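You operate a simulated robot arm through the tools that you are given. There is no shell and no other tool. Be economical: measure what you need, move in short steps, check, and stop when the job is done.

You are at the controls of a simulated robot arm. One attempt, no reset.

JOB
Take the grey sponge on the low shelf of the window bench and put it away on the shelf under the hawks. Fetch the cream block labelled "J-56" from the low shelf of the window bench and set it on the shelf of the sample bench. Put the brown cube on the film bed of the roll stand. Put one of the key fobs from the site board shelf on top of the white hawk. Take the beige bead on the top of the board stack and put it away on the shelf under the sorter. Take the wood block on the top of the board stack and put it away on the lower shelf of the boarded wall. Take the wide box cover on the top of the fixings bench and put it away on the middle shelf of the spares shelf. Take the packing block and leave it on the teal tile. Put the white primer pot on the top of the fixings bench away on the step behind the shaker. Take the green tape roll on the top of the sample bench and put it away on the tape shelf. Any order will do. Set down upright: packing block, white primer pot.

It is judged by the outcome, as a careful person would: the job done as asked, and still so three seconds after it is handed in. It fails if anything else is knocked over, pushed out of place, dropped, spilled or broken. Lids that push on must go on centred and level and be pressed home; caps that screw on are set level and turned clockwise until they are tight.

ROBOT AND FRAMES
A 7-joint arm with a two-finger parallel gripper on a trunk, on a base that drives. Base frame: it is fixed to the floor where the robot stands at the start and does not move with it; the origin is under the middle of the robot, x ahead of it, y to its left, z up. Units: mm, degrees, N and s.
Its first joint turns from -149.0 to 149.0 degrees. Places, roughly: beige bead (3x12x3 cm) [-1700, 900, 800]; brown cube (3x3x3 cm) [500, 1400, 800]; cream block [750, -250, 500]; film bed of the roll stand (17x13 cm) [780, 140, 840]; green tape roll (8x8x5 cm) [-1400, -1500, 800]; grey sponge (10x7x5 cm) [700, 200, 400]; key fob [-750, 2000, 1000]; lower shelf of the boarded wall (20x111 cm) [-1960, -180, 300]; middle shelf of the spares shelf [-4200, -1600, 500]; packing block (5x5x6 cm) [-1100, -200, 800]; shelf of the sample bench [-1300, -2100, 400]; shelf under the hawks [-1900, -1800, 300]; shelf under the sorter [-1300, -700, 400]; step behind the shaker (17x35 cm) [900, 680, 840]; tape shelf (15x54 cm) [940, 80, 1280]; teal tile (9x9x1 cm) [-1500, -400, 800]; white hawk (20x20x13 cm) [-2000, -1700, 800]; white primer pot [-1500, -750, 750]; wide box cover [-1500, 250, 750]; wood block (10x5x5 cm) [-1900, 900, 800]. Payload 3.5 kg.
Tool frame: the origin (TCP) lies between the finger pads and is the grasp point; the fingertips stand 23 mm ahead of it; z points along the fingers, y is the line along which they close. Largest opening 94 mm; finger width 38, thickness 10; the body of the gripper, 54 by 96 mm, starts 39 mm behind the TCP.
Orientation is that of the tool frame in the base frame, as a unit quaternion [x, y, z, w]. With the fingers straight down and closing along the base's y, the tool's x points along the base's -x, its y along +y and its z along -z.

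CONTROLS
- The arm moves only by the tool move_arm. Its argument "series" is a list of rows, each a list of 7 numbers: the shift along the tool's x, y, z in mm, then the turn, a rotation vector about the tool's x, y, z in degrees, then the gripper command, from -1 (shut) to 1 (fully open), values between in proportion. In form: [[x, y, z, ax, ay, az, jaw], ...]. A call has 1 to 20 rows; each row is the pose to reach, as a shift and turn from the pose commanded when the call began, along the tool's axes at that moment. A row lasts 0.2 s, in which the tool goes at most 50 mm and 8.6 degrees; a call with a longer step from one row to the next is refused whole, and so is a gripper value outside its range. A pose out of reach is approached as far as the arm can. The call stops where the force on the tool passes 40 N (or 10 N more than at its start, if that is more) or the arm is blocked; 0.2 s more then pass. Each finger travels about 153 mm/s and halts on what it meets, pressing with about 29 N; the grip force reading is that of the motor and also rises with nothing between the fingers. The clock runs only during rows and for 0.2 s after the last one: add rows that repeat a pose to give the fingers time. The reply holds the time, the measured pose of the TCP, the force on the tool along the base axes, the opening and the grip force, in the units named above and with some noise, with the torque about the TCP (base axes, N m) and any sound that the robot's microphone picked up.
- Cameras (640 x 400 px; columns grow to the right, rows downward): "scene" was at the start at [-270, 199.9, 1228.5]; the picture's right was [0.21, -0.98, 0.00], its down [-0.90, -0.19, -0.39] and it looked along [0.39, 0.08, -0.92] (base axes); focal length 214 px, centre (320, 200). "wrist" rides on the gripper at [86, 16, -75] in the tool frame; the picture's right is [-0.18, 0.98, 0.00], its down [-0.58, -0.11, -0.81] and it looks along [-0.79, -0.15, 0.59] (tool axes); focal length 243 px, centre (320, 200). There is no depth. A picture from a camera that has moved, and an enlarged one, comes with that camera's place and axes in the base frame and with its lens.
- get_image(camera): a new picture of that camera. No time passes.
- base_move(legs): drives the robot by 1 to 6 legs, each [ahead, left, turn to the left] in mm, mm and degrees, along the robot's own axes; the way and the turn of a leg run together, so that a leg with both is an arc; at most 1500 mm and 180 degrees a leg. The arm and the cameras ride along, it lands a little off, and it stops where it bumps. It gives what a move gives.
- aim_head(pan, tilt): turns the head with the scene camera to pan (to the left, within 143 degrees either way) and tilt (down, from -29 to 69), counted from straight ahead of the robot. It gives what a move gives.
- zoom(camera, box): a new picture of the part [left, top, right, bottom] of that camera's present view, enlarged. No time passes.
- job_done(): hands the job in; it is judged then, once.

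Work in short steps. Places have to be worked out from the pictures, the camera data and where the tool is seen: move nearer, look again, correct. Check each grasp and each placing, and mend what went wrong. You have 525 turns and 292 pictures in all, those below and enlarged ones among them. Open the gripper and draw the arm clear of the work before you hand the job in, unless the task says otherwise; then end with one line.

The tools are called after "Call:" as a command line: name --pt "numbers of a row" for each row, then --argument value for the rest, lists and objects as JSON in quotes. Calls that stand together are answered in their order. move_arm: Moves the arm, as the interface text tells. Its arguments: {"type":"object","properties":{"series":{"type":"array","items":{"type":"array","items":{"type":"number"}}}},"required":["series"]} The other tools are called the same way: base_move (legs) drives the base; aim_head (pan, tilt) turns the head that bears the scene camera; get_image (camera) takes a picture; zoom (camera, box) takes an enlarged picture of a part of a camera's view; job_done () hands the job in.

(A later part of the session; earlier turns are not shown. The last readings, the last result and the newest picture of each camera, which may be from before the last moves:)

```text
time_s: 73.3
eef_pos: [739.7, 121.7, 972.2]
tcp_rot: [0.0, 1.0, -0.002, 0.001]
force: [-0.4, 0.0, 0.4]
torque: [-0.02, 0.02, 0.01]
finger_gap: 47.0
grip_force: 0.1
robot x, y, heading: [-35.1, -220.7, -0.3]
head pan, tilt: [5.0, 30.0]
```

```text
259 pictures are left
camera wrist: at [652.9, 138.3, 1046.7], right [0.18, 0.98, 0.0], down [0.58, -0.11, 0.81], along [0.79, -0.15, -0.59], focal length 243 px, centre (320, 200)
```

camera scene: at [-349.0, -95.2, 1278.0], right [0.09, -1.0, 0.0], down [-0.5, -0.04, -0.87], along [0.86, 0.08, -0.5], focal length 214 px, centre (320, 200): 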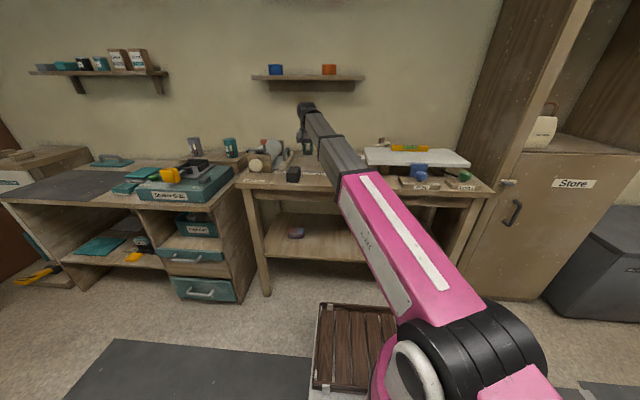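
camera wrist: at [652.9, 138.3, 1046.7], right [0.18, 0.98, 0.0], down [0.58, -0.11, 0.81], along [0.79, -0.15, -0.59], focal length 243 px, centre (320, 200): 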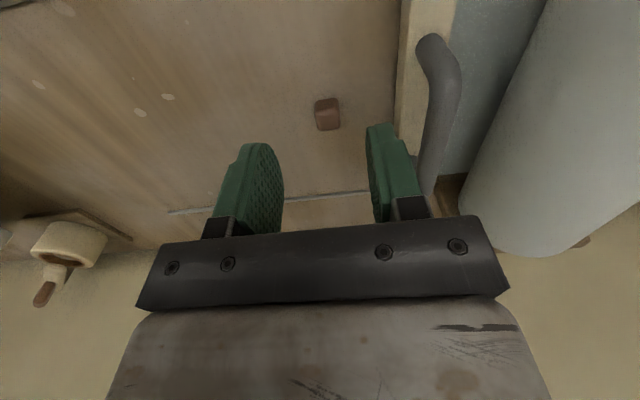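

Cube is on the bed. Now back off and read the labels on the low-shelf blocks.

Call:
base_move --legs '[[-330, 0, 0], [0, -300, 0]]'

Call:
aim_head --pan 12 --tilt 38

Call:
zoom --camera "scene" --box '[200, 120, 400, 245]'

Call:
get_image --camera "wrist"

```text
time_s: 77.2
eef_pos: [412.5, -183.5, 973.1]
tcp_rot: [0.0, 1.0, -0.001, 0.001]
force: [-0.2, -0.9, 0.0]
torque: [-0.03, 0.0, -0.01]
finger_gap: 47.0
grip_force: 0.1
robot x, y, heading: [-358.0, -525.0, -0.4]
head pan, tilt: [5.0, 30.0]
```

```text
time_s: 77.9
eef_pos: [413.1, -183.9, 971.7]
tcp_rot: [0.002, 1.0, -0.002, 0.001]
force: [-0.2, -0.2, -0.2]
torque: [0.0, 0.02, 0.0]
finger_gap: 47.2
grip_force: 0.0
robot x, y, heading: [-357.4, -522.2, -0.2]
head pan, tilt: [12.0, 38.0]
```

```text
3.20 times, centred on (300, 182) of scene
camera zoom: at [-601.8, -319.0, 1265.7], right [0.21, -0.98, 0.0], down [-0.6, -0.13, -0.79], along [0.77, 0.16, -0.62], focal length 686 px, centre (384, 256)
```

zoom: 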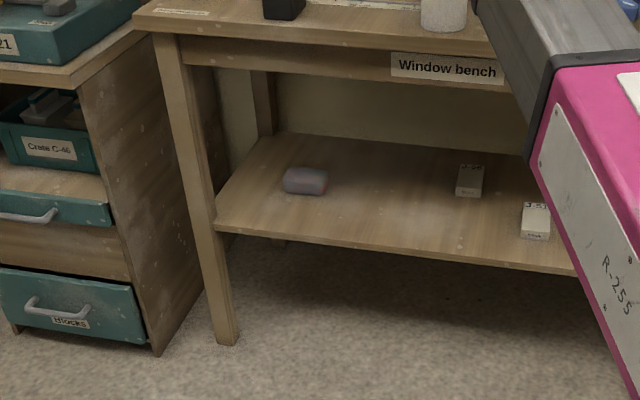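

```text
257 pictures are left
camera wrist: at [326.3, -167.6, 1046.5], right [0.19, 0.98, 0.0], down [0.58, -0.11, 0.81], along [0.79, -0.15, -0.59], focal length 243 px, centre (320, 200)
```

wrist: 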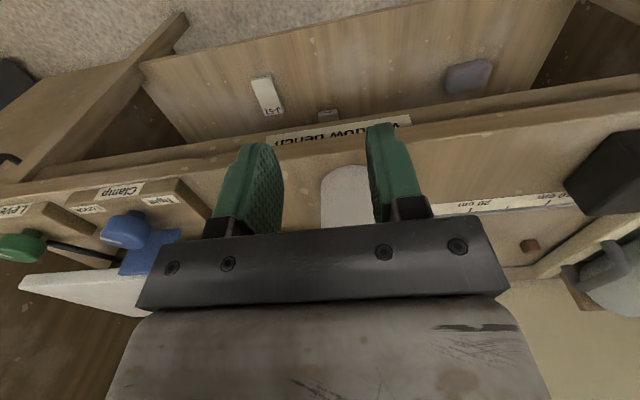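

Enlarge to read the labels.

Call:
zoom --camera "scene" --box '[336, 166, 376, 196]'

```text
13.33 times, centred on (356, 181) of scene
camera zoom: at [-601.8, -319.0, 1265.7], right [0.21, -0.98, 0.0], down [-0.6, -0.13, -0.79], along [0.77, 0.16, -0.62], focal length 2860 px, centre (-160, 453)
```

zoom: 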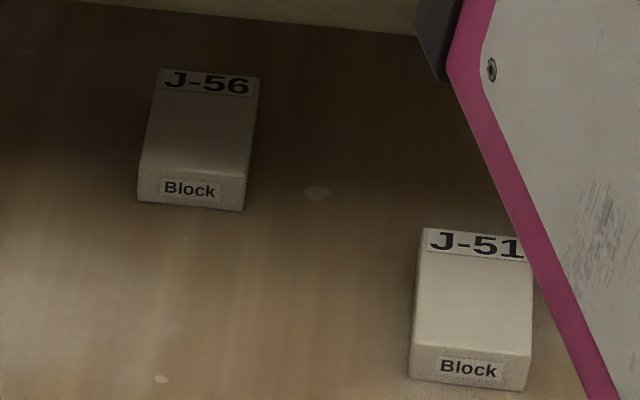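

J-56 is the far block, about (741,-228, top ≈440); the sponge about (655,126). For under-bench reaching I want the wrist camera on the upper side, so rotate the tool about 190°.

Call:
move_arm --pt "0 0 0 0 0 -8.5 0" --pt "0 0 0 0 0 -17 0" --pt "0 0 0 0 0 -25.5 0" --pt "0 0 0 0 0 -34 0" --pt "0 0 0 0 0 -42.5 0" --pt "0 0 0 0 0 -51 0" --pt "0 0 0 0 0 -59.5 0" --pt "0 0 0 0 0 -68 0" --pt "0 0 0 0 0 -76.5 0" --pt "0 0 0 0 0 -85 0" --pt "0 0 0 0 0 -93.5 0" --pt "0 0 0 0 0 -102 0" --pt "0 0 0 0 0 -110.5 0" --pt "0 0 0 0 0 -119 0" --pt "0 0 0 0 0 -127.5 0" --pt "0 0 0 0 0 -136 0" --pt "0 0 0 0 0 -144.5 0" --pt "0 0 0 0 0 -153 0" --pt "0 0 0 0 0 -161.5 0" --pt "0 0 0 0 0 -170 0"

Call:
move_arm --pt "0 0 0 0 0 -8 0" --pt "0 0 0 0 0 -14 0"

```text
time_s: 82.1
eef_pos: [412.6, -184.0, 972.2]
tcp_rot: [0.996, -0.086, 0.001, 0.002]
force: [0.0, -0.2, -0.1]
torque: [0.0, -0.01, -0.02]
finger_gap: 47.1
grip_force: 0.2
robot x, y, heading: [-360.1, -525.8, 0.1]
head pan, tilt: [12.0, 38.0]
```

```text
time_s: 82.7
eef_pos: [413.0, -183.4, 971.8]
tcp_rot: [0.999, 0.035, 0.001, 0.001]
force: [-0.5, 0.2, 0.2]
torque: [0.02, 0.01, 0.04]
finger_gap: 47.3
grip_force: 0.0
robot x, y, heading: [-360.8, -524.5, -0.1]
head pan, tilt: [12.0, 38.0]
```

Check the sponge's orientation before choosing a grasp.

Call:
zoom --camera "scene" --box '[280, 165, 312, 189]'

Call:
get_image --camera "wrist"

```text
16.00 times, centred on (296, 177) of scene
camera zoom: at [-601.8, -319.0, 1265.7], right [0.21, -0.98, 0.0], down [-0.6, -0.13, -0.79], along [0.77, 0.16, -0.62], focal length 3432 px, centre (704, 568)
```

zoom: 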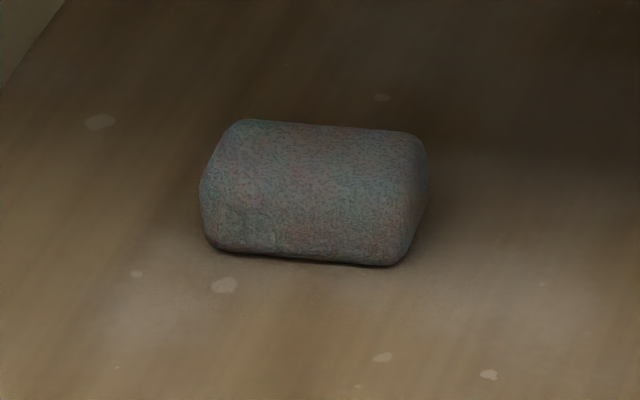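

```text
254 pictures are left
camera wrist: at [500.3, -194.0, 1046.9], right [-0.12, -0.99, 0.0], down [-0.59, 0.07, 0.8], along [-0.8, 0.09, -0.59], focal length 243 px, centre (320, 200)
```

wrist: 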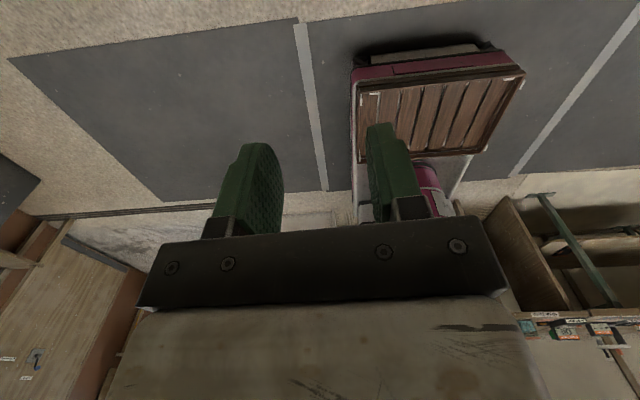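

The sponge's 10 cm side lies along y, so it'll need turning later; do J-56 first. Lower the tool in front of the bench while tilting it 50° forward.

Call:
move_arm --pt "-5 0 42 0 5 0 0" --pt "-10 0 84 0 10 0 0" --pt "-15 0 126 0 15 0 0" --pt "-20 0 168 0 20 0 0" --pt "-25 0 210 0 25 0 0" --pt "-30 0 252 0 30 0 0" --pt "-35 0 294 0 35 0 0" --pt "-40 0 336 0 40 0 0" --pt "-40 0 378 0 45 0 0" --pt "-40 0 412 0 50 0 0"

Call:
get_image --camera "wrist"

Call:
get_image --camera "scene"

```text
time_s: 84.9
eef_pos: [371.3, -188.6, 559.7]
tcp_rot: [0.905, 0.032, 0.424, -0.013]
force: [0.3, 0.4, -0.2]
torque: [-0.01, -0.07, 0.0]
finger_gap: 46.9
grip_force: 0.0
robot x, y, heading: [-360.6, -529.8, 0.1]
head pan, tilt: [12.0, 38.0]
```

```text
253 pictures are left
camera wrist: at [371.3, -203.6, 673.6], right [-0.05, -0.99, -0.14], down [-1.0, 0.04, 0.07], along [-0.06, 0.14, -0.99], focal length 243 px, centre (320, 200)
```

wrist: 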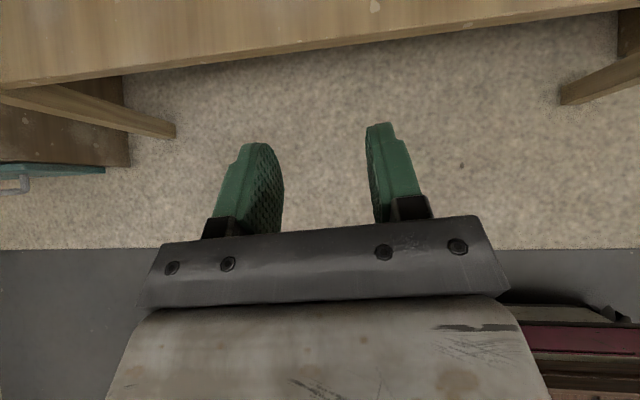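

```text
252 pictures are left
camera scene: at [-601.8, -319.0, 1265.7], right [0.21, -0.98, 0.0], down [-0.6, -0.13, -0.79], along [0.77, 0.16, -0.62], focal length 214 px, centre (320, 200)
```

scene: 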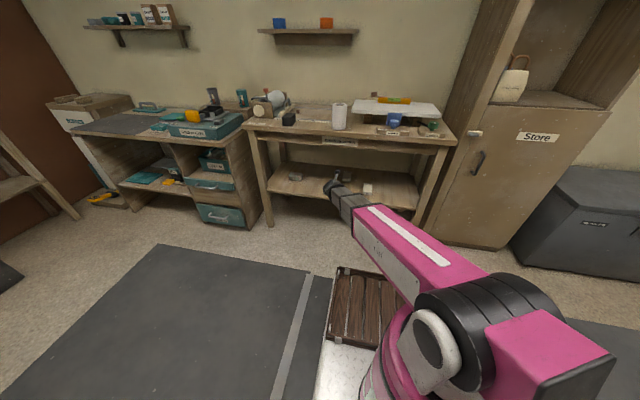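

The reach works. Drive forward so the fingers enter the shelf bay just short of J-56.

Call:
base_move --legs '[[230, -40, 0]]'

Call:
get_image --camera "wrist"

Call:
aim_head --pan 15 --tilt 45

Call:
get_image --camera "scene"

```text
time_s: 86.6
eef_pos: [601.0, -227.6, 560.5]
tcp_rot: [0.905, 0.031, 0.423, -0.013]
force: [0.0, -0.3, -0.1]
torque: [0.05, 0.02, 0.02]
finger_gap: 47.1
grip_force: 0.0
robot x, y, heading: [-130.5, -562.3, -0.1]
head pan, tilt: [12.0, 38.0]
```

```text
251 pictures are left
camera wrist: at [601.0, -244.1, 674.1], right [-0.05, -0.99, -0.14], down [-1.0, 0.04, 0.07], along [-0.06, 0.14, -0.99], focal length 243 px, centre (320, 200)
```

wrist: 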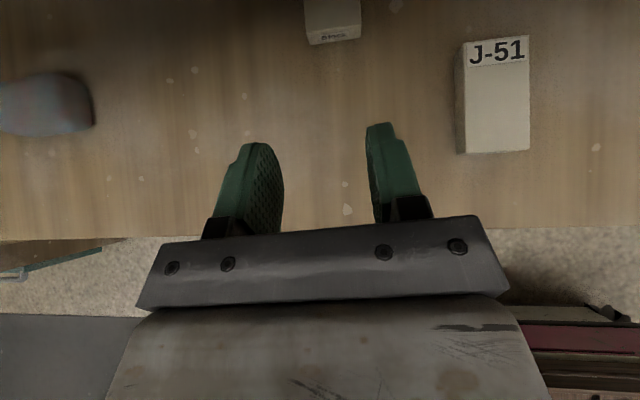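

```text
time_s: 87.3
eef_pos: [600.8, -228.4, 560.7]
tcp_rot: [0.905, 0.031, 0.424, -0.012]
force: [0.6, -0.3, -0.4]
torque: [-0.03, -0.02, 0.01]
finger_gap: 47.1
grip_force: 0.0
robot x, y, heading: [-128.8, -565.5, -0.2]
head pan, tilt: [15.0, 45.0]
```

```text
250 pictures are left
camera scene: at [-378.1, -356.0, 1255.5], right [0.26, -0.97, 0.0], down [-0.68, -0.18, -0.71], along [0.68, 0.18, -0.71], focal length 214 px, centre (320, 200)
```

scene: 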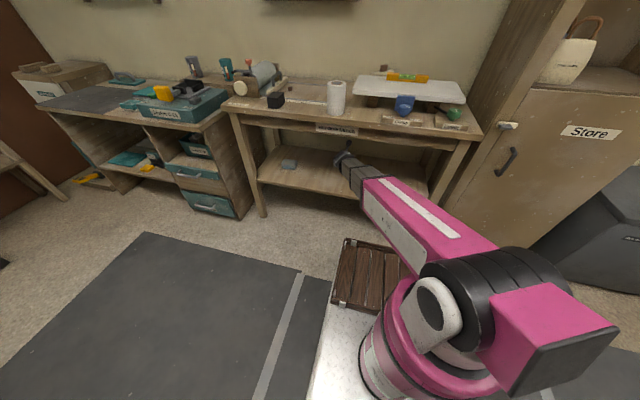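

Triangulation: shelf surface z≈368, J-56's front face x≈770, y≈-230, block about 60 wide. Drive in 80 mm more, lowering and opening the gripper wider.

Call:
base_move --legs '[[80, 0, 0]]'

Call:
move_arm --pt "0 0 30 0 0 0 0.9" --pt "-10 0 60 0 0 0 0.9" --pt "-25 0 90 0 0 0 0.9"

Call:
get_image --camera "wrist"

```text
time_s: 88.3
eef_pos: [681.4, -227.9, 560.0]
tcp_rot: [0.905, 0.031, 0.423, -0.012]
force: [-0.5, -0.1, -0.3]
torque: [0.0, -0.02, 0.0]
finger_gap: 47.0
grip_force: 0.1
robot x, y, heading: [-51.3, -565.7, -0.1]
head pan, tilt: [15.0, 45.0]
```

```text
time_s: 89.1
eef_pos: [735.6, -224.8, 483.4]
tcp_rot: [0.906, 0.031, 0.423, -0.012]
force: [0.0, 0.5, -0.2]
torque: [0.0, -0.02, -0.01]
finger_gap: 89.5
grip_force: 0.1
robot x, y, heading: [-49.8, -565.6, -0.2]
head pan, tilt: [15.0, 45.0]
```

```text
249 pictures are left
camera wrist: at [734.8, -240.9, 597.0], right [-0.05, -0.99, -0.14], down [-1.0, 0.04, 0.07], along [-0.06, 0.14, -0.99], focal length 243 px, centre (320, 200)
```

wrist: 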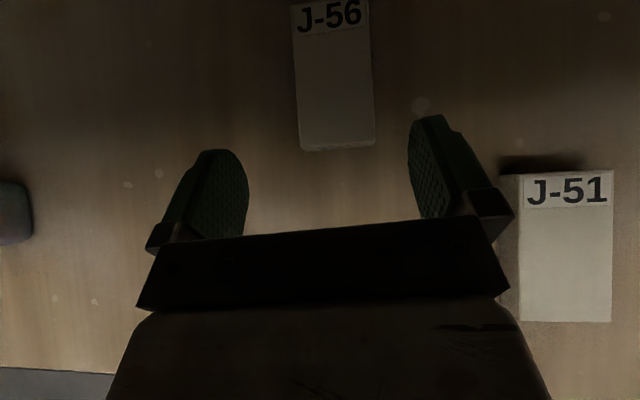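

J-56 spans x 765–880, y≈-229, aligned with base x. Move in straddling it with a 4° yaw correction, without closing yet.

Call:
move_arm --pt "-3 3 30 -1 0 0.8 0.9" --pt "-5 5 60 -2 0 1.7 0.9" --pt "-8 8 90 -3 0 2.5 0.9" --pt "-10 10 110 -3 0 2.6 0.9"

Call:
get_image --camera "wrist"

```text
time_s: 90.1
eef_pos: [810.9, -229.1, 408.5]
tcp_rot: [0.905, 0.0, 0.424, 0.0]
force: [-23.4, 1.3, 34.7]
torque: [0.4, 0.49, 0.03]
finger_gap: 88.6
grip_force: 0.1
robot x, y, heading: [-49.3, -563.1, -0.5]
head pan, tilt: [15.0, 45.0]
```

```text
248 pictures are left
camera wrist: at [809.2, -245.6, 523.1], right [-0.12, -0.98, -0.14], down [-0.99, 0.11, 0.07], along [-0.05, 0.15, -0.99], focal length 243 px, centre (320, 200)
```

wrist: 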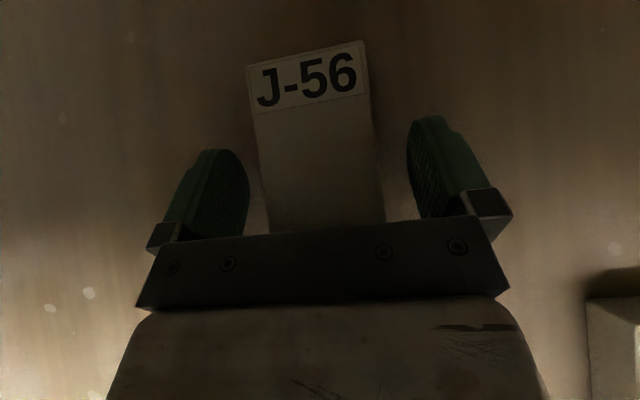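

Slight contact force up; rise 4 mm and close.

Call:
move_arm --pt "3 0 -3 0 0 0 0.9" --pt "3 0 -3 0 0 0 0.4" --pt "3 0 -3 0 0 0 -0.2" --pt "3 0 -3 0 0 0 -1" --pt "3 0 -3 0 0 0 -1"

Call:
get_image --camera "wrist"

```text
time_s: 91.3
eef_pos: [813.9, -231.0, 409.7]
tcp_rot: [0.906, 0.0, 0.423, 0.002]
force: [2.0, -0.9, 4.6]
torque: [0.17, -0.38, -0.08]
finger_gap: 59.8
grip_force: 29.2
robot x, y, heading: [-44.1, -563.5, -0.2]
head pan, tilt: [15.0, 45.0]
```

```text
247 pictures are left
camera wrist: at [812.1, -246.5, 523.3], right [-0.12, -0.98, -0.14], down [-0.99, 0.11, 0.07], along [-0.05, 0.14, -0.99], focal length 243 px, centre (320, 200)
```

wrist: 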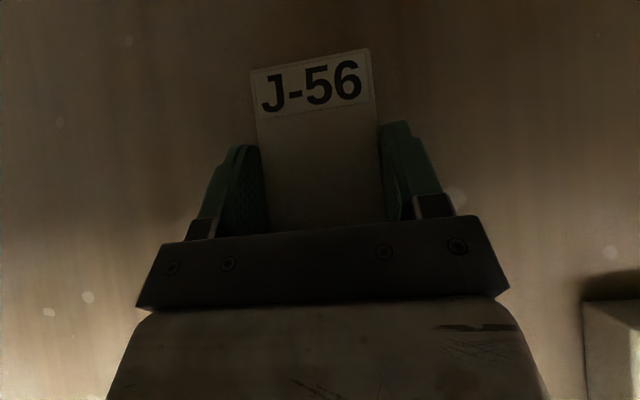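

Gripped at 60 mm. Lift 50 mm and check for slip, then withdraw by driving back.

Call:
move_arm --pt "15 0 -13 0 0 0 -1" --pt "38 0 -32 0 0 0 -1"

Call:
get_image --camera "wrist"

```text
time_s: 91.9
eef_pos: [812.8, -230.6, 458.9]
tcp_rot: [0.906, 0.0, 0.423, 0.001]
force: [-0.5, -0.7, -1.1]
torque: [-0.01, 0.0, 0.0]
finger_gap: 59.8
grip_force: 28.6
robot x, y, heading: [-49.1, -565.5, 0.3]
head pan, tilt: [15.0, 45.0]
```

```text
246 pictures are left
camera wrist: at [811.1, -246.4, 573.2], right [-0.12, -0.98, -0.14], down [-0.99, 0.11, 0.07], along [-0.05, 0.15, -0.99], focal length 243 px, centre (320, 200)
```

wrist: 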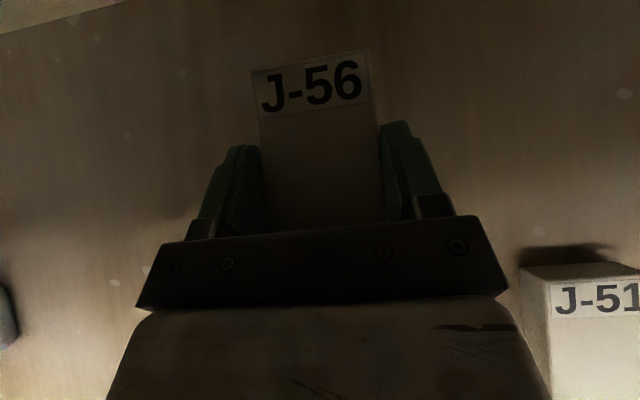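

Block held firmly. Drive back out and look toward the sample bench / hawks side.

Call:
base_move --legs '[[-480, 0, 0]]'

Call:
aim_head --pan -115 --tilt 25

Call:
get_image --camera "scene"

```text
time_s: 94.8
eef_pos: [330.7, -231.9, 460.2]
tcp_rot: [0.906, -0.002, 0.424, 0.002]
force: [0.8, 0.7, -1.6]
torque: [-0.02, -0.02, 0.0]
finger_gap: 59.7
grip_force: 28.9
robot x, y, heading: [-533.4, -564.1, -0.3]
head pan, tilt: [15.0, 45.0]
```

```text
time_s: 96.9
eef_pos: [331.5, -231.9, 459.9]
tcp_rot: [0.906, -0.003, 0.423, 0.003]
force: [-0.7, 0.6, -1.6]
torque: [0.04, 0.0, 0.03]
finger_gap: 59.7
grip_force: 29.4
robot x, y, heading: [-533.3, -566.1, -0.5]
head pan, tilt: [-115.0, 25.0]
```

```text
245 pictures are left
camera scene: at [-898.4, -457.0, 1286.0], right [-0.9, 0.43, 0.0], down [0.18, 0.38, -0.91], along [-0.39, -0.82, -0.42], focal length 214 px, centre (320, 200)
```

scene: 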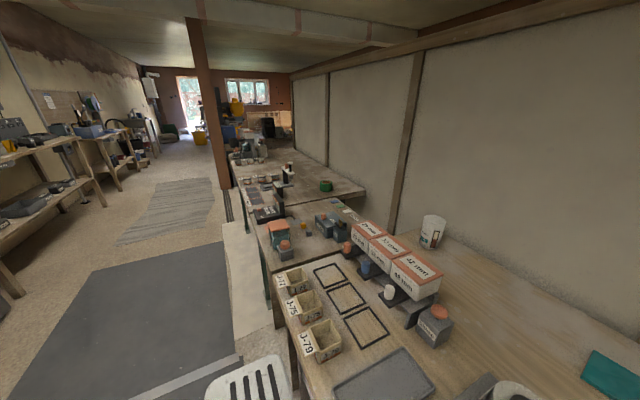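

Retract the arm inwards and up for carrying.

Call:
move_arm --pt "-8 21 -40 0 0 0 -1" --pt "-15 43 -80 0 0 0 -1" --pt "-23 64 -120 0 0 0 -1" --pt "-30 86 -161 0 0 0 -1" --pt "-38 107 -201 0 0 0 -1" --pt "-46 129 -241 0 0 0 -1" --pt "-53 150 -281 0 0 0 -1"

Call:
base_move --legs '[[200, 0, 0], [0, 0, -90], [1100, 0, 0]]'

Call:
aim_head --pan -60 --tilt 30

Call:
get_image --camera "scene"

```text
time_s: 98.5
eef_pos: [80.0, -379.7, 599.7]
tcp_rot: [0.906, -0.003, 0.423, 0.003]
force: [0.7, -0.4, -0.8]
torque: [0.0, 0.0, -0.03]
finger_gap: 59.6
grip_force: 28.9
robot x, y, heading: [-529.7, -562.1, -0.4]
head pan, tilt: [-115.0, 25.0]
```

```text
time_s: 109.2
eef_pos: [-169.7, -2289.7, 598.9]
tcp_rot: [-0.635, 0.646, -0.296, -0.303]
force: [0.4, 0.3, -0.7]
torque: [-0.01, 0.01, 0.02]
finger_gap: 59.9
grip_force: 28.9
robot x, y, heading: [-345.5, -1674.5, -91.2]
head pan, tilt: [-115.0, 25.0]
```

```text
time_s: 110.5
eef_pos: [-170.2, -2290.0, 599.2]
tcp_rot: [-0.636, 0.645, -0.296, -0.303]
force: [0.0, -0.1, -1.8]
torque: [0.02, -0.02, -0.01]
finger_gap: 59.6
grip_force: 29.2
robot x, y, heading: [-347.3, -1672.2, -90.9]
head pan, tilt: [-60.0, 30.0]
```

```text
244 pictures are left
camera scene: at [-227.8, -1394.1, 1278.0], right [-0.48, 0.88, 0.0], down [0.44, 0.24, -0.87], along [-0.76, -0.42, -0.5], focal length 214 px, centre (320, 200)
```

scene: 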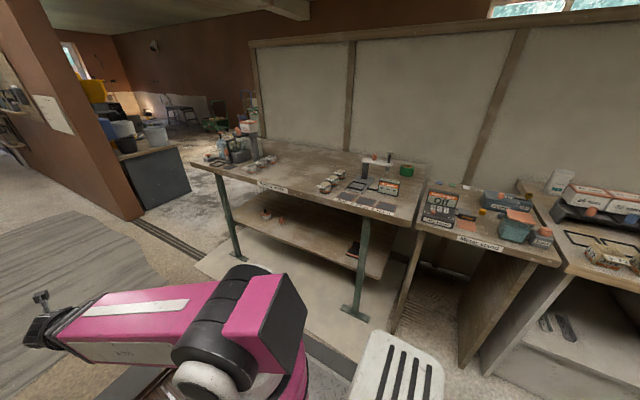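

The sample bench shelf is visible with free space near (-1200,-2030). Move away from the bench edge, then turn to face it.

Call:
base_move --legs '[[60, 150, 0], [0, 0, -89]]'

Call:
aim_head --pan 15 --tilt 35

Call:
get_image --camera "scene"

Call:
get_image --camera "wrist"

```text
time_s: 115.7
eef_pos: [-811.1, -1924.3, 598.4]
tcp_rot: [0.001, 0.906, 0.002, -0.424]
force: [-0.9, -0.4, -1.4]
torque: [0.02, 0.0, 0.0]
finger_gap: 59.7
grip_force: 29.0
robot x, y, heading: [-197.8, -1735.5, 179.7]
head pan, tilt: [-60.0, 30.0]
```

```text
time_s: 117.1
eef_pos: [-812.5, -1923.6, 599.3]
tcp_rot: [0.0, 0.906, 0.002, -0.424]
force: [0.3, 0.0, -2.0]
torque: [-0.03, -0.02, 0.03]
finger_gap: 59.8
grip_force: 28.5
robot x, y, heading: [-198.3, -1737.5, 180.1]
head pan, tilt: [15.0, 35.0]
```

```text
243 pictures are left
camera scene: at [48.2, -1952.8, 1270.2], right [-0.26, 0.97, 0.0], down [0.55, 0.15, -0.82], along [-0.79, -0.21, -0.57], focal length 214 px, centre (320, 200)
```

scene: 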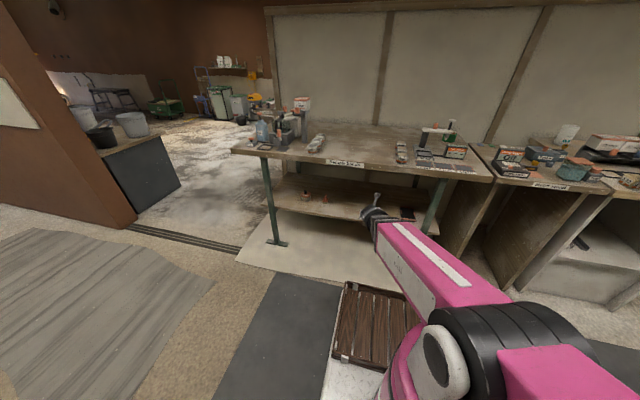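

```text
242 pictures are left
camera wrist: at [-809.4, -1908.2, 712.3], right [0.12, 0.98, -0.14], down [0.99, -0.11, 0.07], along [0.05, -0.15, -0.99], focal length 243 px, centre (320, 200)
```

wrist: 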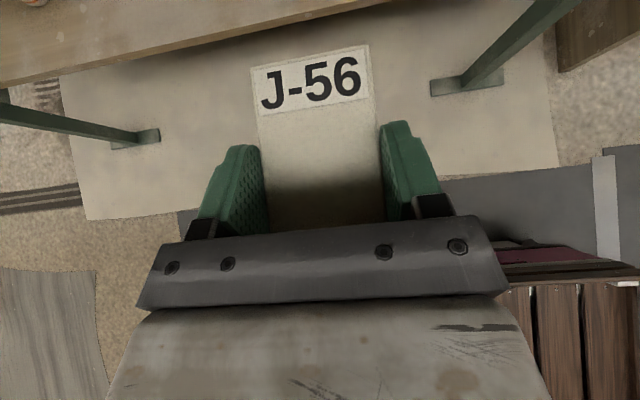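

Zoom on the shelf to choose the placing spot.

Call:
zoom --camera "scene" --box '[250, 130, 450, 255]'

```text
3.20 times, centred on (350, 192) of scene
camera zoom: at [48.2, -1952.8, 1270.2], right [-0.26, 0.97, 0.0], down [0.55, 0.15, -0.82], along [-0.79, -0.21, -0.57], focal length 686 px, centre (224, 224)
```

zoom: 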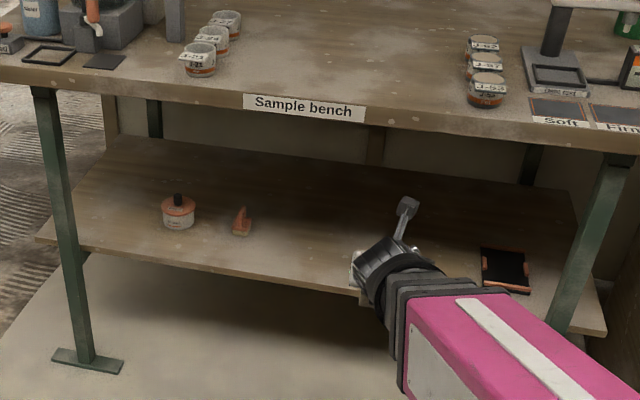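

Shelf front edge ≈ x -1030, surface ≈ 400; spot (-1130,-2020) is free. Extend the arm into the bay above the shelf.

Call:
move_arm --pt "16 -20 38 0 0 0 -1" --pt "33 -40 77 0 0 0 -1" --pt "50 -60 115 0 0 0 -1" --pt "66 -80 153 0 0 0 -1" --pt "82 -100 191 0 0 0 -1"

Call:
base_move --legs '[[115, 0, 0]]'

Call:
get_image --camera "wrist"

Call:
get_image --camera "scene"

```text
time_s: 118.3
eef_pos: [-1011.3, -2023.8, 538.3]
tcp_rot: [0.001, 0.906, 0.001, -0.423]
force: [0.4, -0.2, -0.9]
torque: [0.03, -0.01, 0.0]
finger_gap: 59.8
grip_force: 29.1
robot x, y, heading: [-198.7, -1739.7, 180.0]
head pan, tilt: [15.0, 35.0]
```

```text
time_s: 119.6
eef_pos: [-1127.5, -2023.7, 538.0]
tcp_rot: [0.001, 0.906, 0.001, -0.423]
force: [0.3, 0.2, -1.0]
torque: [0.03, -0.05, 0.05]
finger_gap: 59.3
grip_force: 29.0
robot x, y, heading: [-311.8, -1733.7, 179.8]
head pan, tilt: [15.0, 35.0]
```

```text
240 pictures are left
camera wrist: at [-1124.5, -2006.7, 652.5], right [0.12, 0.98, -0.14], down [0.99, -0.11, 0.07], along [0.05, -0.15, -0.99], focal length 243 px, centre (320, 200)
```

wrist: 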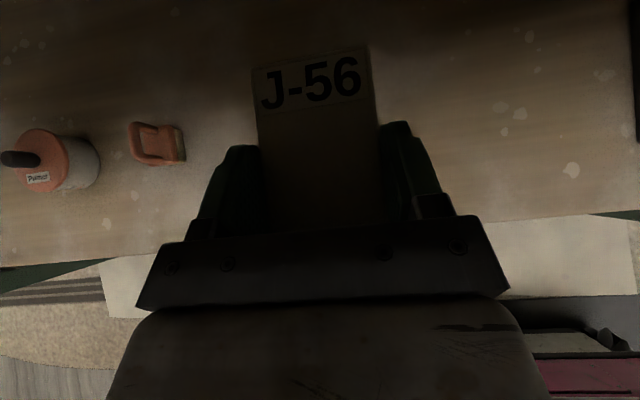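

```text
239 pictures are left
camera scene: at [-67.4, -1952.8, 1270.2], right [-0.26, 0.97, 0.0], down [0.55, 0.15, -0.82], along [-0.79, -0.21, -0.57], focal length 214 px, centre (320, 200)
```

scene: 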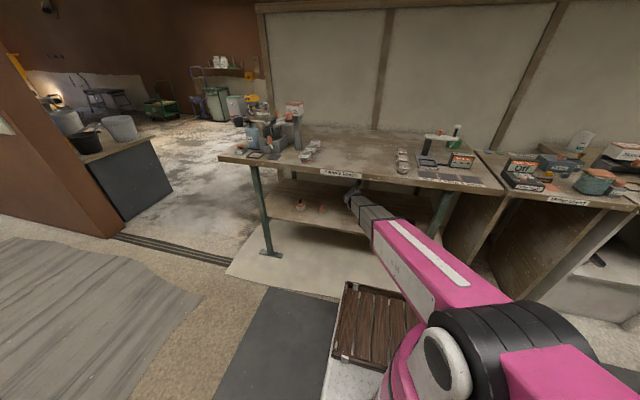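

Spot below is clear. Lower straight down to contact.

Call:
move_arm --pt "-30 0 25 0 0 0 -1" --pt "-57 0 48 0 0 0 -1" --pt "-67 0 56 0 0 0 -1" --pt "-71 0 59.5 0 0 0 -1" --pt "-75 0 63 0 0 0 -1" --pt "-79 0 66.5 0 0 0 -1" --pt "-83 0 70 0 0 0 -1" --pt "-87 0 73 0 0 0 -1" --pt "-91 0 76 0 0 0 -1" --pt "-95 0 80 0 0 0 -1"

```text
time_s: 121.8
eef_pos: [-1127.0, -2020.9, 413.2]
tcp_rot: [0.001, 0.906, 0.001, -0.423]
force: [0.3, -0.4, -0.1]
torque: [-0.01, 0.02, 0.02]
finger_gap: 59.6
grip_force: 28.9
robot x, y, heading: [-312.3, -1737.7, 179.9]
head pan, tilt: [15.0, 35.0]
```

Not yet in contact; look and continue in small steps.

Call:
move_arm --pt "-4 0 3.3 0 0 0 -1" --pt "-8 0 6.5 0 0 0 -1" --pt "-12 0 10 0 0 0 -1" --pt "-16 0 13 0 0 0 -1" --pt "-20 0 16.5 0 0 0 -1" --pt "-24 0 20 0 0 0 -1" --pt "-28 0 23 0 0 0 -1" --pt "-32 0 26.5 0 0 0 -1" --pt "-36 0 30 0 0 0 -1" --pt "-40 0 33 0 0 0 -1" --pt "-44 0 36.5 0 0 0 -1" --pt "-48 0 40 0 0 0 -1"

Call:
get_image --camera "wrist"

```text
time_s: 123.4
eef_pos: [-1126.0, -2022.1, 383.9]
tcp_rot: [0.001, 0.905, 0.001, -0.426]
force: [1.8, -0.2, 10.9]
torque: [0.02, -0.63, 0.0]
finger_gap: 59.8
grip_force: 28.9
robot x, y, heading: [-318.5, -1741.1, 179.8]
head pan, tilt: [15.0, 35.0]
stopped in row 8: the force on the tool passed its limit at 49 N (the readings are from after the stop); the commanded pose is now the measured one
```

```text
238 pictures are left
camera wrist: at [-1124.0, -2006.0, 497.1], right [0.12, 0.98, -0.14], down [0.99, -0.11, 0.07], along [0.05, -0.15, -0.99], focal length 243 px, centre (320, 200)
```

wrist: 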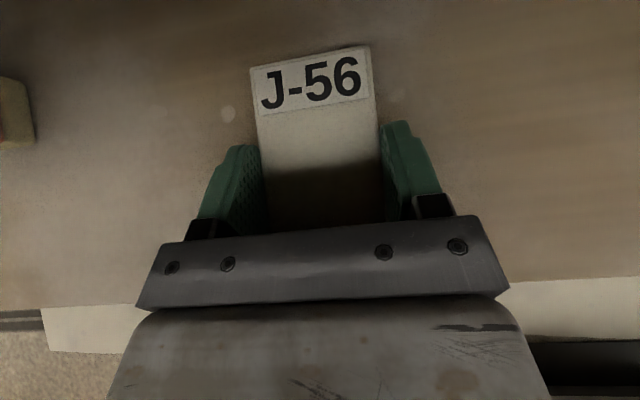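

Contact. Release and withdraw up-and-back along the tool axis.

Call:
move_arm --pt "0 0 0 0 0 0 0.4" --pt "0 0 0 0 0 0 0.6" --pt "2 0 -3 0 0 0 0.7" --pt "10 0 -15 0 0 0 0.7" --pt "30 0 -50 0 0 0 0.7" --pt "50 0 -90 0 0 0 0.7" --pt "60 0 -130 0 0 0 0.7"

Call:
get_image --camera "wrist"

```text
time_s: 125.0
eef_pos: [-1064.8, -2023.4, 511.9]
tcp_rot: [0.001, 0.905, 0.001, -0.426]
force: [0.4, 0.5, 0.4]
torque: [-0.02, -0.04, 0.01]
finger_gap: 79.8
grip_force: 0.0
robot x, y, heading: [-311.1, -1739.4, 179.7]
head pan, tilt: [15.0, 35.0]
```

```text
237 pictures are left
camera wrist: at [-1062.7, -2006.2, 625.0], right [0.12, 0.98, -0.14], down [0.99, -0.11, 0.07], along [0.05, -0.15, -0.99], focal length 243 px, centre (320, 200)
```

wrist: 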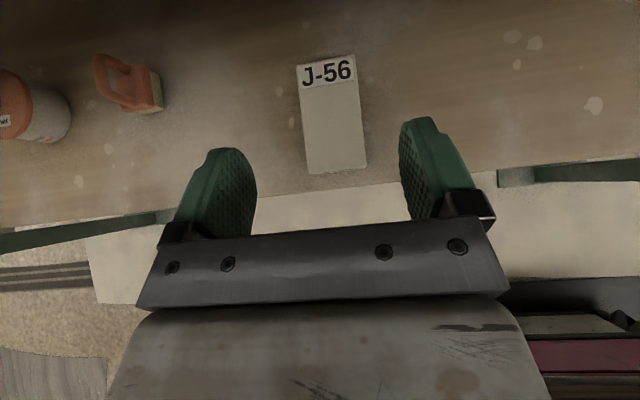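

J-56 is placed safely on the shelf. Next the green tape roll nearby: back out, raise the tool, and look at it.

Call:
base_move --legs '[[-230, 0, 0]]'

Call:
move_arm --pt "38 0 -32 0 0 0 0.7" --pt "76 0 -64 0 0 0 0.7" --pt "114 0 -96 0 0 0 0.7" --pt "153 0 -128 0 0 0 0.7" --pt "191 0 -160 0 0 0 0.7" --pt "229 0 -193 0 0 0 0.7" --pt "268 0 -225 0 0 0 0.7" --pt "306 0 -257 0 0 0 0.7" --pt "344 0 -289 0 0 0 0.7" --pt "368 0 -308 0 0 0 0.7"

Call:
base_move --legs '[[0, -420, 0]]'

Call:
aim_head --pan 10 --tilt 25

Call:
get_image --camera "scene"

Call:
get_image --camera "wrist"

```text
time_s: 126.7
eef_pos: [-834.9, -2024.4, 512.1]
tcp_rot: [0.001, 0.905, 0.001, -0.426]
force: [0.2, 0.4, -0.4]
torque: [-0.02, -0.01, 0.01]
finger_gap: 80.1
grip_force: 0.1
robot x, y, heading: [-83.9, -1740.1, 179.9]
head pan, tilt: [15.0, 35.0]
```

```text
refused: row 4 steps farther than a row can; nothing moved
```

```text
time_s: 129.3
eef_pos: [-835.0, -1603.2, 510.9]
tcp_rot: [0.002, 0.905, 0.001, -0.425]
force: [0.1, 0.4, 0.4]
torque: [0.0, 0.0, -0.03]
finger_gap: 80.0
grip_force: 0.1
robot x, y, heading: [-80.4, -1317.7, 179.7]
head pan, tilt: [15.0, 35.0]
```

```text
time_s: 130.0
eef_pos: [-835.0, -1602.5, 510.4]
tcp_rot: [0.003, 0.905, 0.002, -0.426]
force: [-0.8, -0.1, -0.6]
torque: [0.02, 0.01, -0.05]
finger_gap: 79.7
grip_force: 0.0
robot x, y, heading: [-78.8, -1320.9, 179.8]
head pan, tilt: [10.0, 25.0]
```

```text
236 pictures are left
camera scene: at [158.6, -1529.9, 1286.0], right [-0.17, 0.99, 0.0], down [0.42, 0.07, -0.91], along [-0.89, -0.15, -0.42], focal length 214 px, centre (320, 200)
```

scene: 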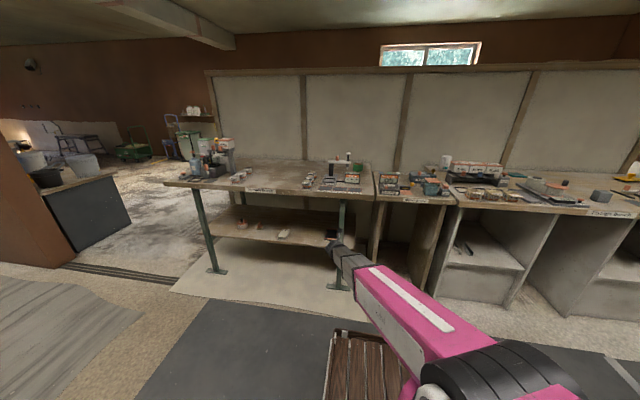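

```text
235 pictures are left
camera wrist: at [-831.7, -1586.5, 624.6], right [0.12, 0.98, -0.14], down [0.99, -0.11, 0.07], along [0.05, -0.15, -0.99], focal length 243 px, centre (320, 200)
```

wrist: 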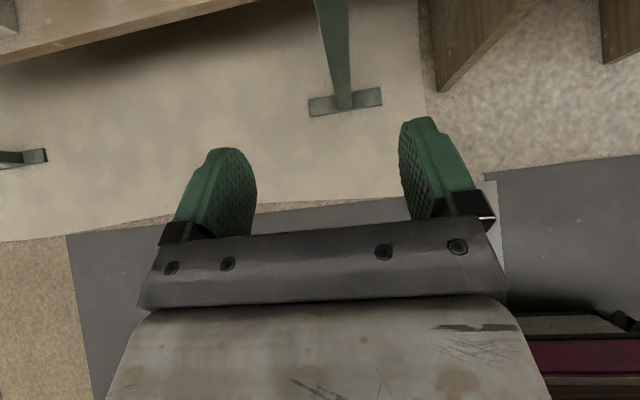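

Raise the tool in ≤48 mm steps.

Call:
move_arm --pt "36 0 -30 0 0 0 0.7" --pt "72 0 -60 0 0 0 0.7" --pt "108 0 -90 0 0 0 0.7" --pt "144 0 -120 0 0 0 0.7" --pt "180 0 -150 0 0 0 0.7" --pt "216 0 -180 0 0 0 0.7" --pt "252 0 -210 0 0 0 0.7" --pt "288 0 -240 0 0 0 0.7" --pt "324 0 -270 0 0 0 0.7" --pt "360 0 -300 0 0 0 0.7" --pt "384 0 -320 0 0 0 0.9"

Call:
zoom --camera "scene" --box '[300, 140, 460, 240]'

```text
time_s: 132.4
eef_pos: [-831.2, -1603.5, 1009.2]
tcp_rot: [0.002, 0.905, 0.001, -0.426]
force: [0.0, -1.1, 0.1]
torque: [0.0, -0.01, 0.0]
finger_gap: 89.3
grip_force: 0.1
robot x, y, heading: [-81.2, -1318.7, 179.5]
head pan, tilt: [10.0, 25.0]
```

```text
4.00 times, centred on (380, 190) of scene
camera zoom: at [158.6, -1529.9, 1286.0], right [-0.17, 0.99, 0.0], down [0.42, 0.07, -0.91], along [-0.89, -0.15, -0.42], focal length 858 px, centre (80, 240)
```

zoom: 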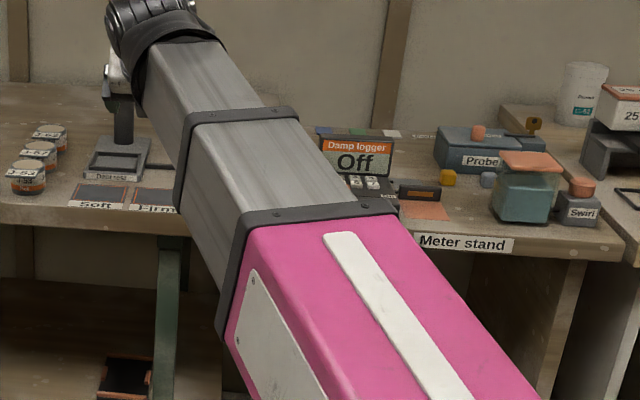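

Roll ≈ (-1440,-1506), gantry top ≈ 918. Shift right so the tool is in line with the roll and drive in above the bench.

Call:
base_move --legs '[[0, -95, 0], [330, 0, 0]]'

Call:
get_image --camera "wrist"

Call:
get_image --camera "scene"

```text
time_s: 135.3
eef_pos: [-1160.8, -1508.6, 1011.2]
tcp_rot: [0.002, 0.905, 0.001, -0.426]
force: [-0.4, 0.3, -0.1]
torque: [-0.01, 0.03, 0.01]
finger_gap: 89.4
grip_force: 0.1
robot x, y, heading: [-413.3, -1224.4, 179.4]
head pan, tilt: [10.0, 25.0]
```

```text
233 pictures are left
camera wrist: at [-1158.1, -1492.3, 1124.1], right [0.12, 0.98, -0.14], down [0.99, -0.11, 0.07], along [0.05, -0.15, -0.99], focal length 243 px, centre (320, 200)
```

wrist: 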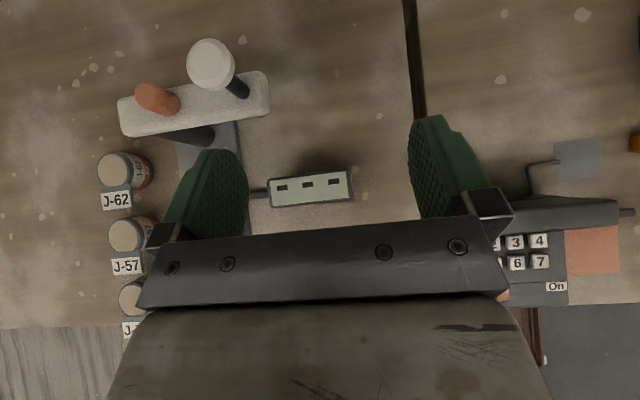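

```text
232 pictures are left
camera scene: at [-170.4, -1432.6, 1286.0], right [-0.17, 0.99, 0.0], down [0.42, 0.07, -0.91], along [-0.89, -0.15, -0.42], focal length 214 px, centre (320, 200)
```

scene: 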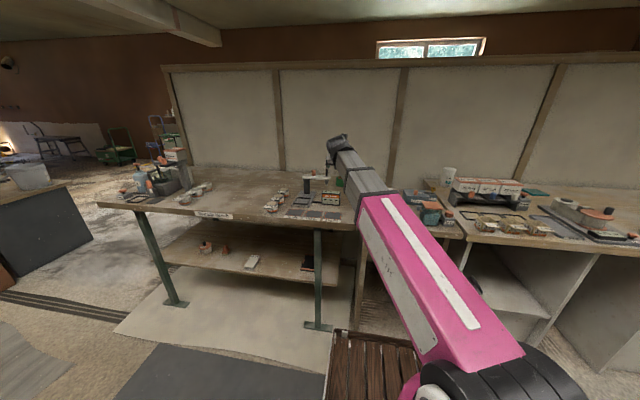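

Advance: base 45 mm and arm 160 mm further.

Call:
base_move --legs '[[45, 0, 0]]'

Call:
move_arm --pt "26 0 31 0 0 0 0.9" --pt "52 0 61 0 0 0 0.9" --pt "77 0 92 0 0 0 0.9" --pt "103 0 122 0 0 0 0.9"

Call:
get_image --camera "wrist"

```text
time_s: 136.2
eef_pos: [-1205.4, -1508.8, 1010.6]
tcp_rot: [0.002, 0.905, 0.001, -0.426]
force: [-0.1, -0.1, -0.4]
torque: [-0.01, -0.01, 0.0]
finger_gap: 89.5
grip_force: 0.0
robot x, y, heading: [-457.2, -1222.1, 179.8]
head pan, tilt: [10.0, 25.0]
```

```text
time_s: 137.2
eef_pos: [-1366.5, -1508.9, 1011.1]
tcp_rot: [0.001, 0.904, 0.001, -0.427]
force: [-0.1, 0.1, 0.5]
torque: [0.02, 0.03, -0.02]
finger_gap: 89.3
grip_force: 0.2
robot x, y, heading: [-458.9, -1221.6, 179.8]
head pan, tilt: [10.0, 25.0]
```

```text
231 pictures are left
camera wrist: at [-1364.2, -1492.2, 1125.4], right [0.12, 0.98, -0.14], down [0.99, -0.11, 0.07], along [0.05, -0.15, -0.99], focal length 243 px, centre (320, 200)
```

wrist: 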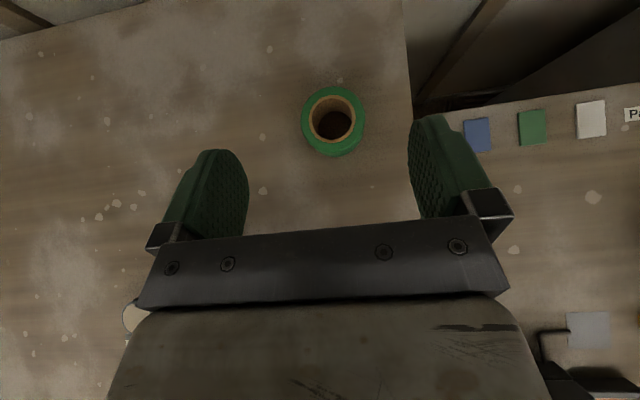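

Roll centre ≈ (-1450,-1507), top ≈ 823. Descend to an intermediate height for a precise lateral check.

Call:
move_arm --pt "-12 1 35 0 0 0 1" --pt "-24 1 70 0 0 0 1" --pt "-36 2 105 0 0 0 1" --pt "-45 2 130 0 0 0 1"

Call:
get_image --camera "wrist"

```text
time_s: 138.2
eef_pos: [-1437.5, -1506.0, 895.2]
tcp_rot: [0.001, 0.905, 0.0, -0.426]
force: [0.2, -1.0, 0.4]
torque: [0.03, 0.0, -0.02]
finger_gap: 94.1
grip_force: 0.0
robot x, y, heading: [-457.4, -1223.5, 179.6]
head pan, tilt: [10.0, 25.0]
```

```text
230 pictures are left
camera wrist: at [-1434.9, -1489.5, 1007.5], right [0.12, 0.98, -0.14], down [0.99, -0.11, 0.07], along [0.05, -0.15, -0.99], focal length 243 px, centre (320, 200)
```

wrist: 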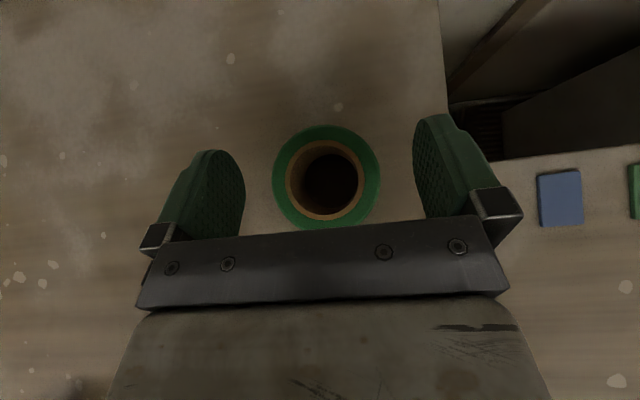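

Roll centre ≈ (-1444,-1510). Come straight down around it and close.

Call:
move_arm --pt "-18 -4 16 0 0 0 1" --pt "-36 -4 32 0 0 0 1" --pt "-54 -4 49 0 0 0 1" --pt "-54 -4 49 0 0 0 0.6" --pt "-54 -4 49 0 0 0 -1" --pt "-54 -4 49 0 0 0 -1"

Call:
get_image --camera "wrist"

```text
time_s: 139.1
eef_pos: [-1440.1, -1509.0, 829.3]
tcp_rot: [0.0, 0.902, 0.0, -0.432]
force: [6.2, -1.2, 14.6]
torque: [-0.08, -0.12, 0.1]
finger_gap: 78.2
grip_force: 3.3
robot x, y, heading: [-456.7, -1222.5, 179.8]
head pan, tilt: [10.0, 25.0]
stopped in row 4: the force on the tool passed its limit at 52 N (the readings are from after the stop); the commanded pose is now the measured one
```

```text
229 pictures are left
camera wrist: at [-1435.9, -1493.3, 942.9], right [0.12, 0.98, -0.14], down [0.99, -0.11, 0.05], along [0.04, -0.15, -0.99], focal length 243 px, centre (320, 200)
```

wrist: 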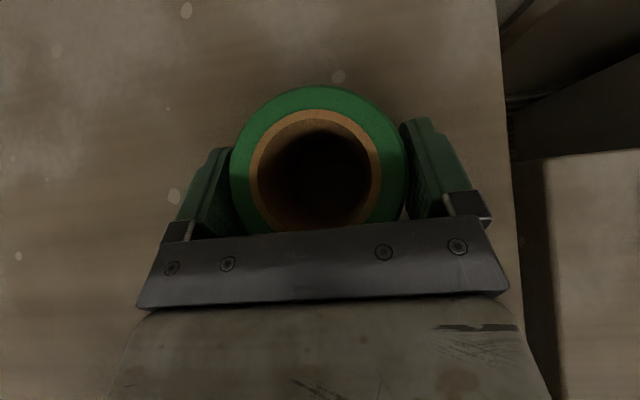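

Light touch; rise 3 mm and close on the roll.

Call:
move_arm --pt "2.5 0 -2 0 -0.6 0 0.6" --pt "2.5 0 -2 0 -0.6 0 0" --pt "2.5 0 -2 0 -0.6 0 -1" --pt "2.5 0 -2 0 -0.6 0 -1"

Call:
move_arm --pt "20 0 -16 0 0 0 -1" --pt "46 0 -38 0 0 0 -1"

Call:
get_image --camera "wrist"

```text
time_s: 140.1
eef_pos: [-1441.2, -1508.7, 829.8]
tcp_rot: [0.0, 0.905, 0.0, -0.426]
force: [0.2, -0.2, 0.6]
torque: [-0.01, -0.02, -0.02]
finger_gap: 72.8
grip_force: 29.1
robot x, y, heading: [-455.5, -1219.5, 179.6]
head pan, tilt: [10.0, 25.0]
```

```text
time_s: 140.7
eef_pos: [-1439.3, -1509.1, 892.4]
tcp_rot: [0.0, 0.905, 0.0, -0.426]
force: [-0.1, -0.1, -0.8]
torque: [0.02, 0.01, -0.02]
finger_gap: 72.7
grip_force: 29.2
robot x, y, heading: [-457.1, -1219.2, 179.8]
head pan, tilt: [10.0, 25.0]
```

```text
228 pictures are left
camera wrist: at [-1437.7, -1493.2, 1004.7], right [0.12, 0.98, -0.14], down [0.99, -0.11, 0.07], along [0.05, -0.15, -0.99], focal length 243 px, centre (320, 200)
```

wrist: 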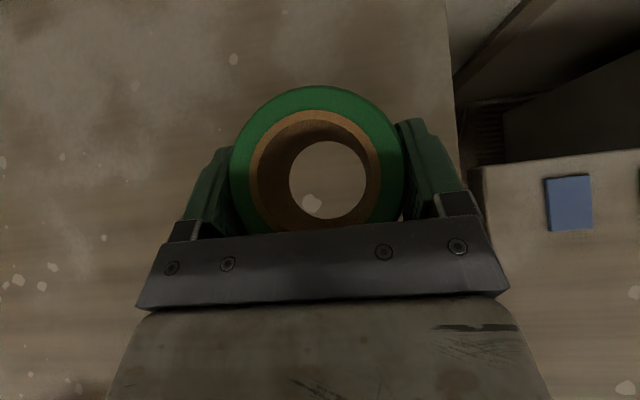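

Roll is held. Retract and raise, then drive back from the bench.

Call:
move_arm --pt "-9 15 -43 0 0 0 -1" --pt "-18 30 -86 0 0 0 -1" --pt "-28 45 -128 0 0 0 -1" --pt "-37 60 -171 0 0 0 -1" --pt "-46 75 -214 0 0 0 -1" --pt "-56 90 -257 0 0 0 -1"

Call:
base_move --legs '[[-300, 0, 0], [0, 0, -90]]'

Call:
aim_head --pan 0 --tilt 20

Call:
get_image --camera "scene"

```text
time_s: 142.1
eef_pos: [-1206.9, -1419.6, 1011.5]
tcp_rot: [0.001, 0.905, 0.001, -0.425]
force: [0.3, 0.8, -0.2]
torque: [0.0, -0.01, 0.03]
finger_gap: 72.8
grip_force: 28.7
robot x, y, heading: [-456.5, -1222.6, 179.7]
head pan, tilt: [10.0, 25.0]
```

```text
time_s: 148.0
eef_pos: [-349.9, -473.8, 1010.5]
tcp_rot: [0.642, 0.637, 0.303, -0.3]
force: [-0.5, 0.0, -1.0]
torque: [0.01, 0.05, 0.02]
finger_gap: 72.5
grip_force: 28.8
robot x, y, heading: [-156.7, -1225.1, 89.5]
head pan, tilt: [10.0, 25.0]
```

```text
time_s: 148.7
eef_pos: [-350.1, -473.5, 1009.8]
tcp_rot: [0.642, 0.637, 0.303, -0.3]
force: [0.4, -0.5, -0.2]
torque: [-0.02, -0.01, 0.0]
finger_gap: 72.8
grip_force: 29.5
robot x, y, heading: [-158.4, -1222.4, 89.6]
head pan, tilt: [0.0, 20.0]
```

```text
227 pictures are left
camera scene: at [-348.1, -1461.3, 1294.1], right [1.0, -0.01, 0.0], down [0.0, -0.34, -0.94], along [0.01, 0.94, -0.34], focal length 214 px, centre (320, 200)
```

scene: 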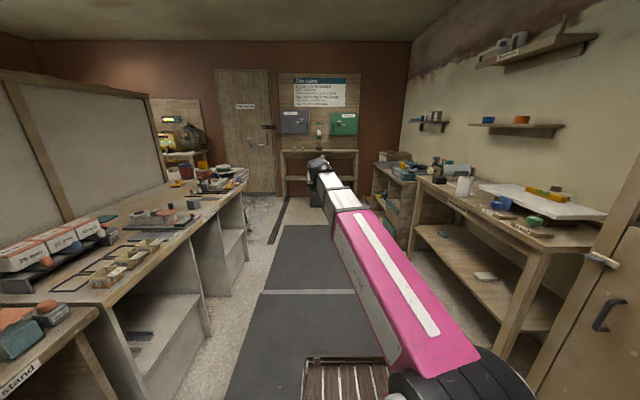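

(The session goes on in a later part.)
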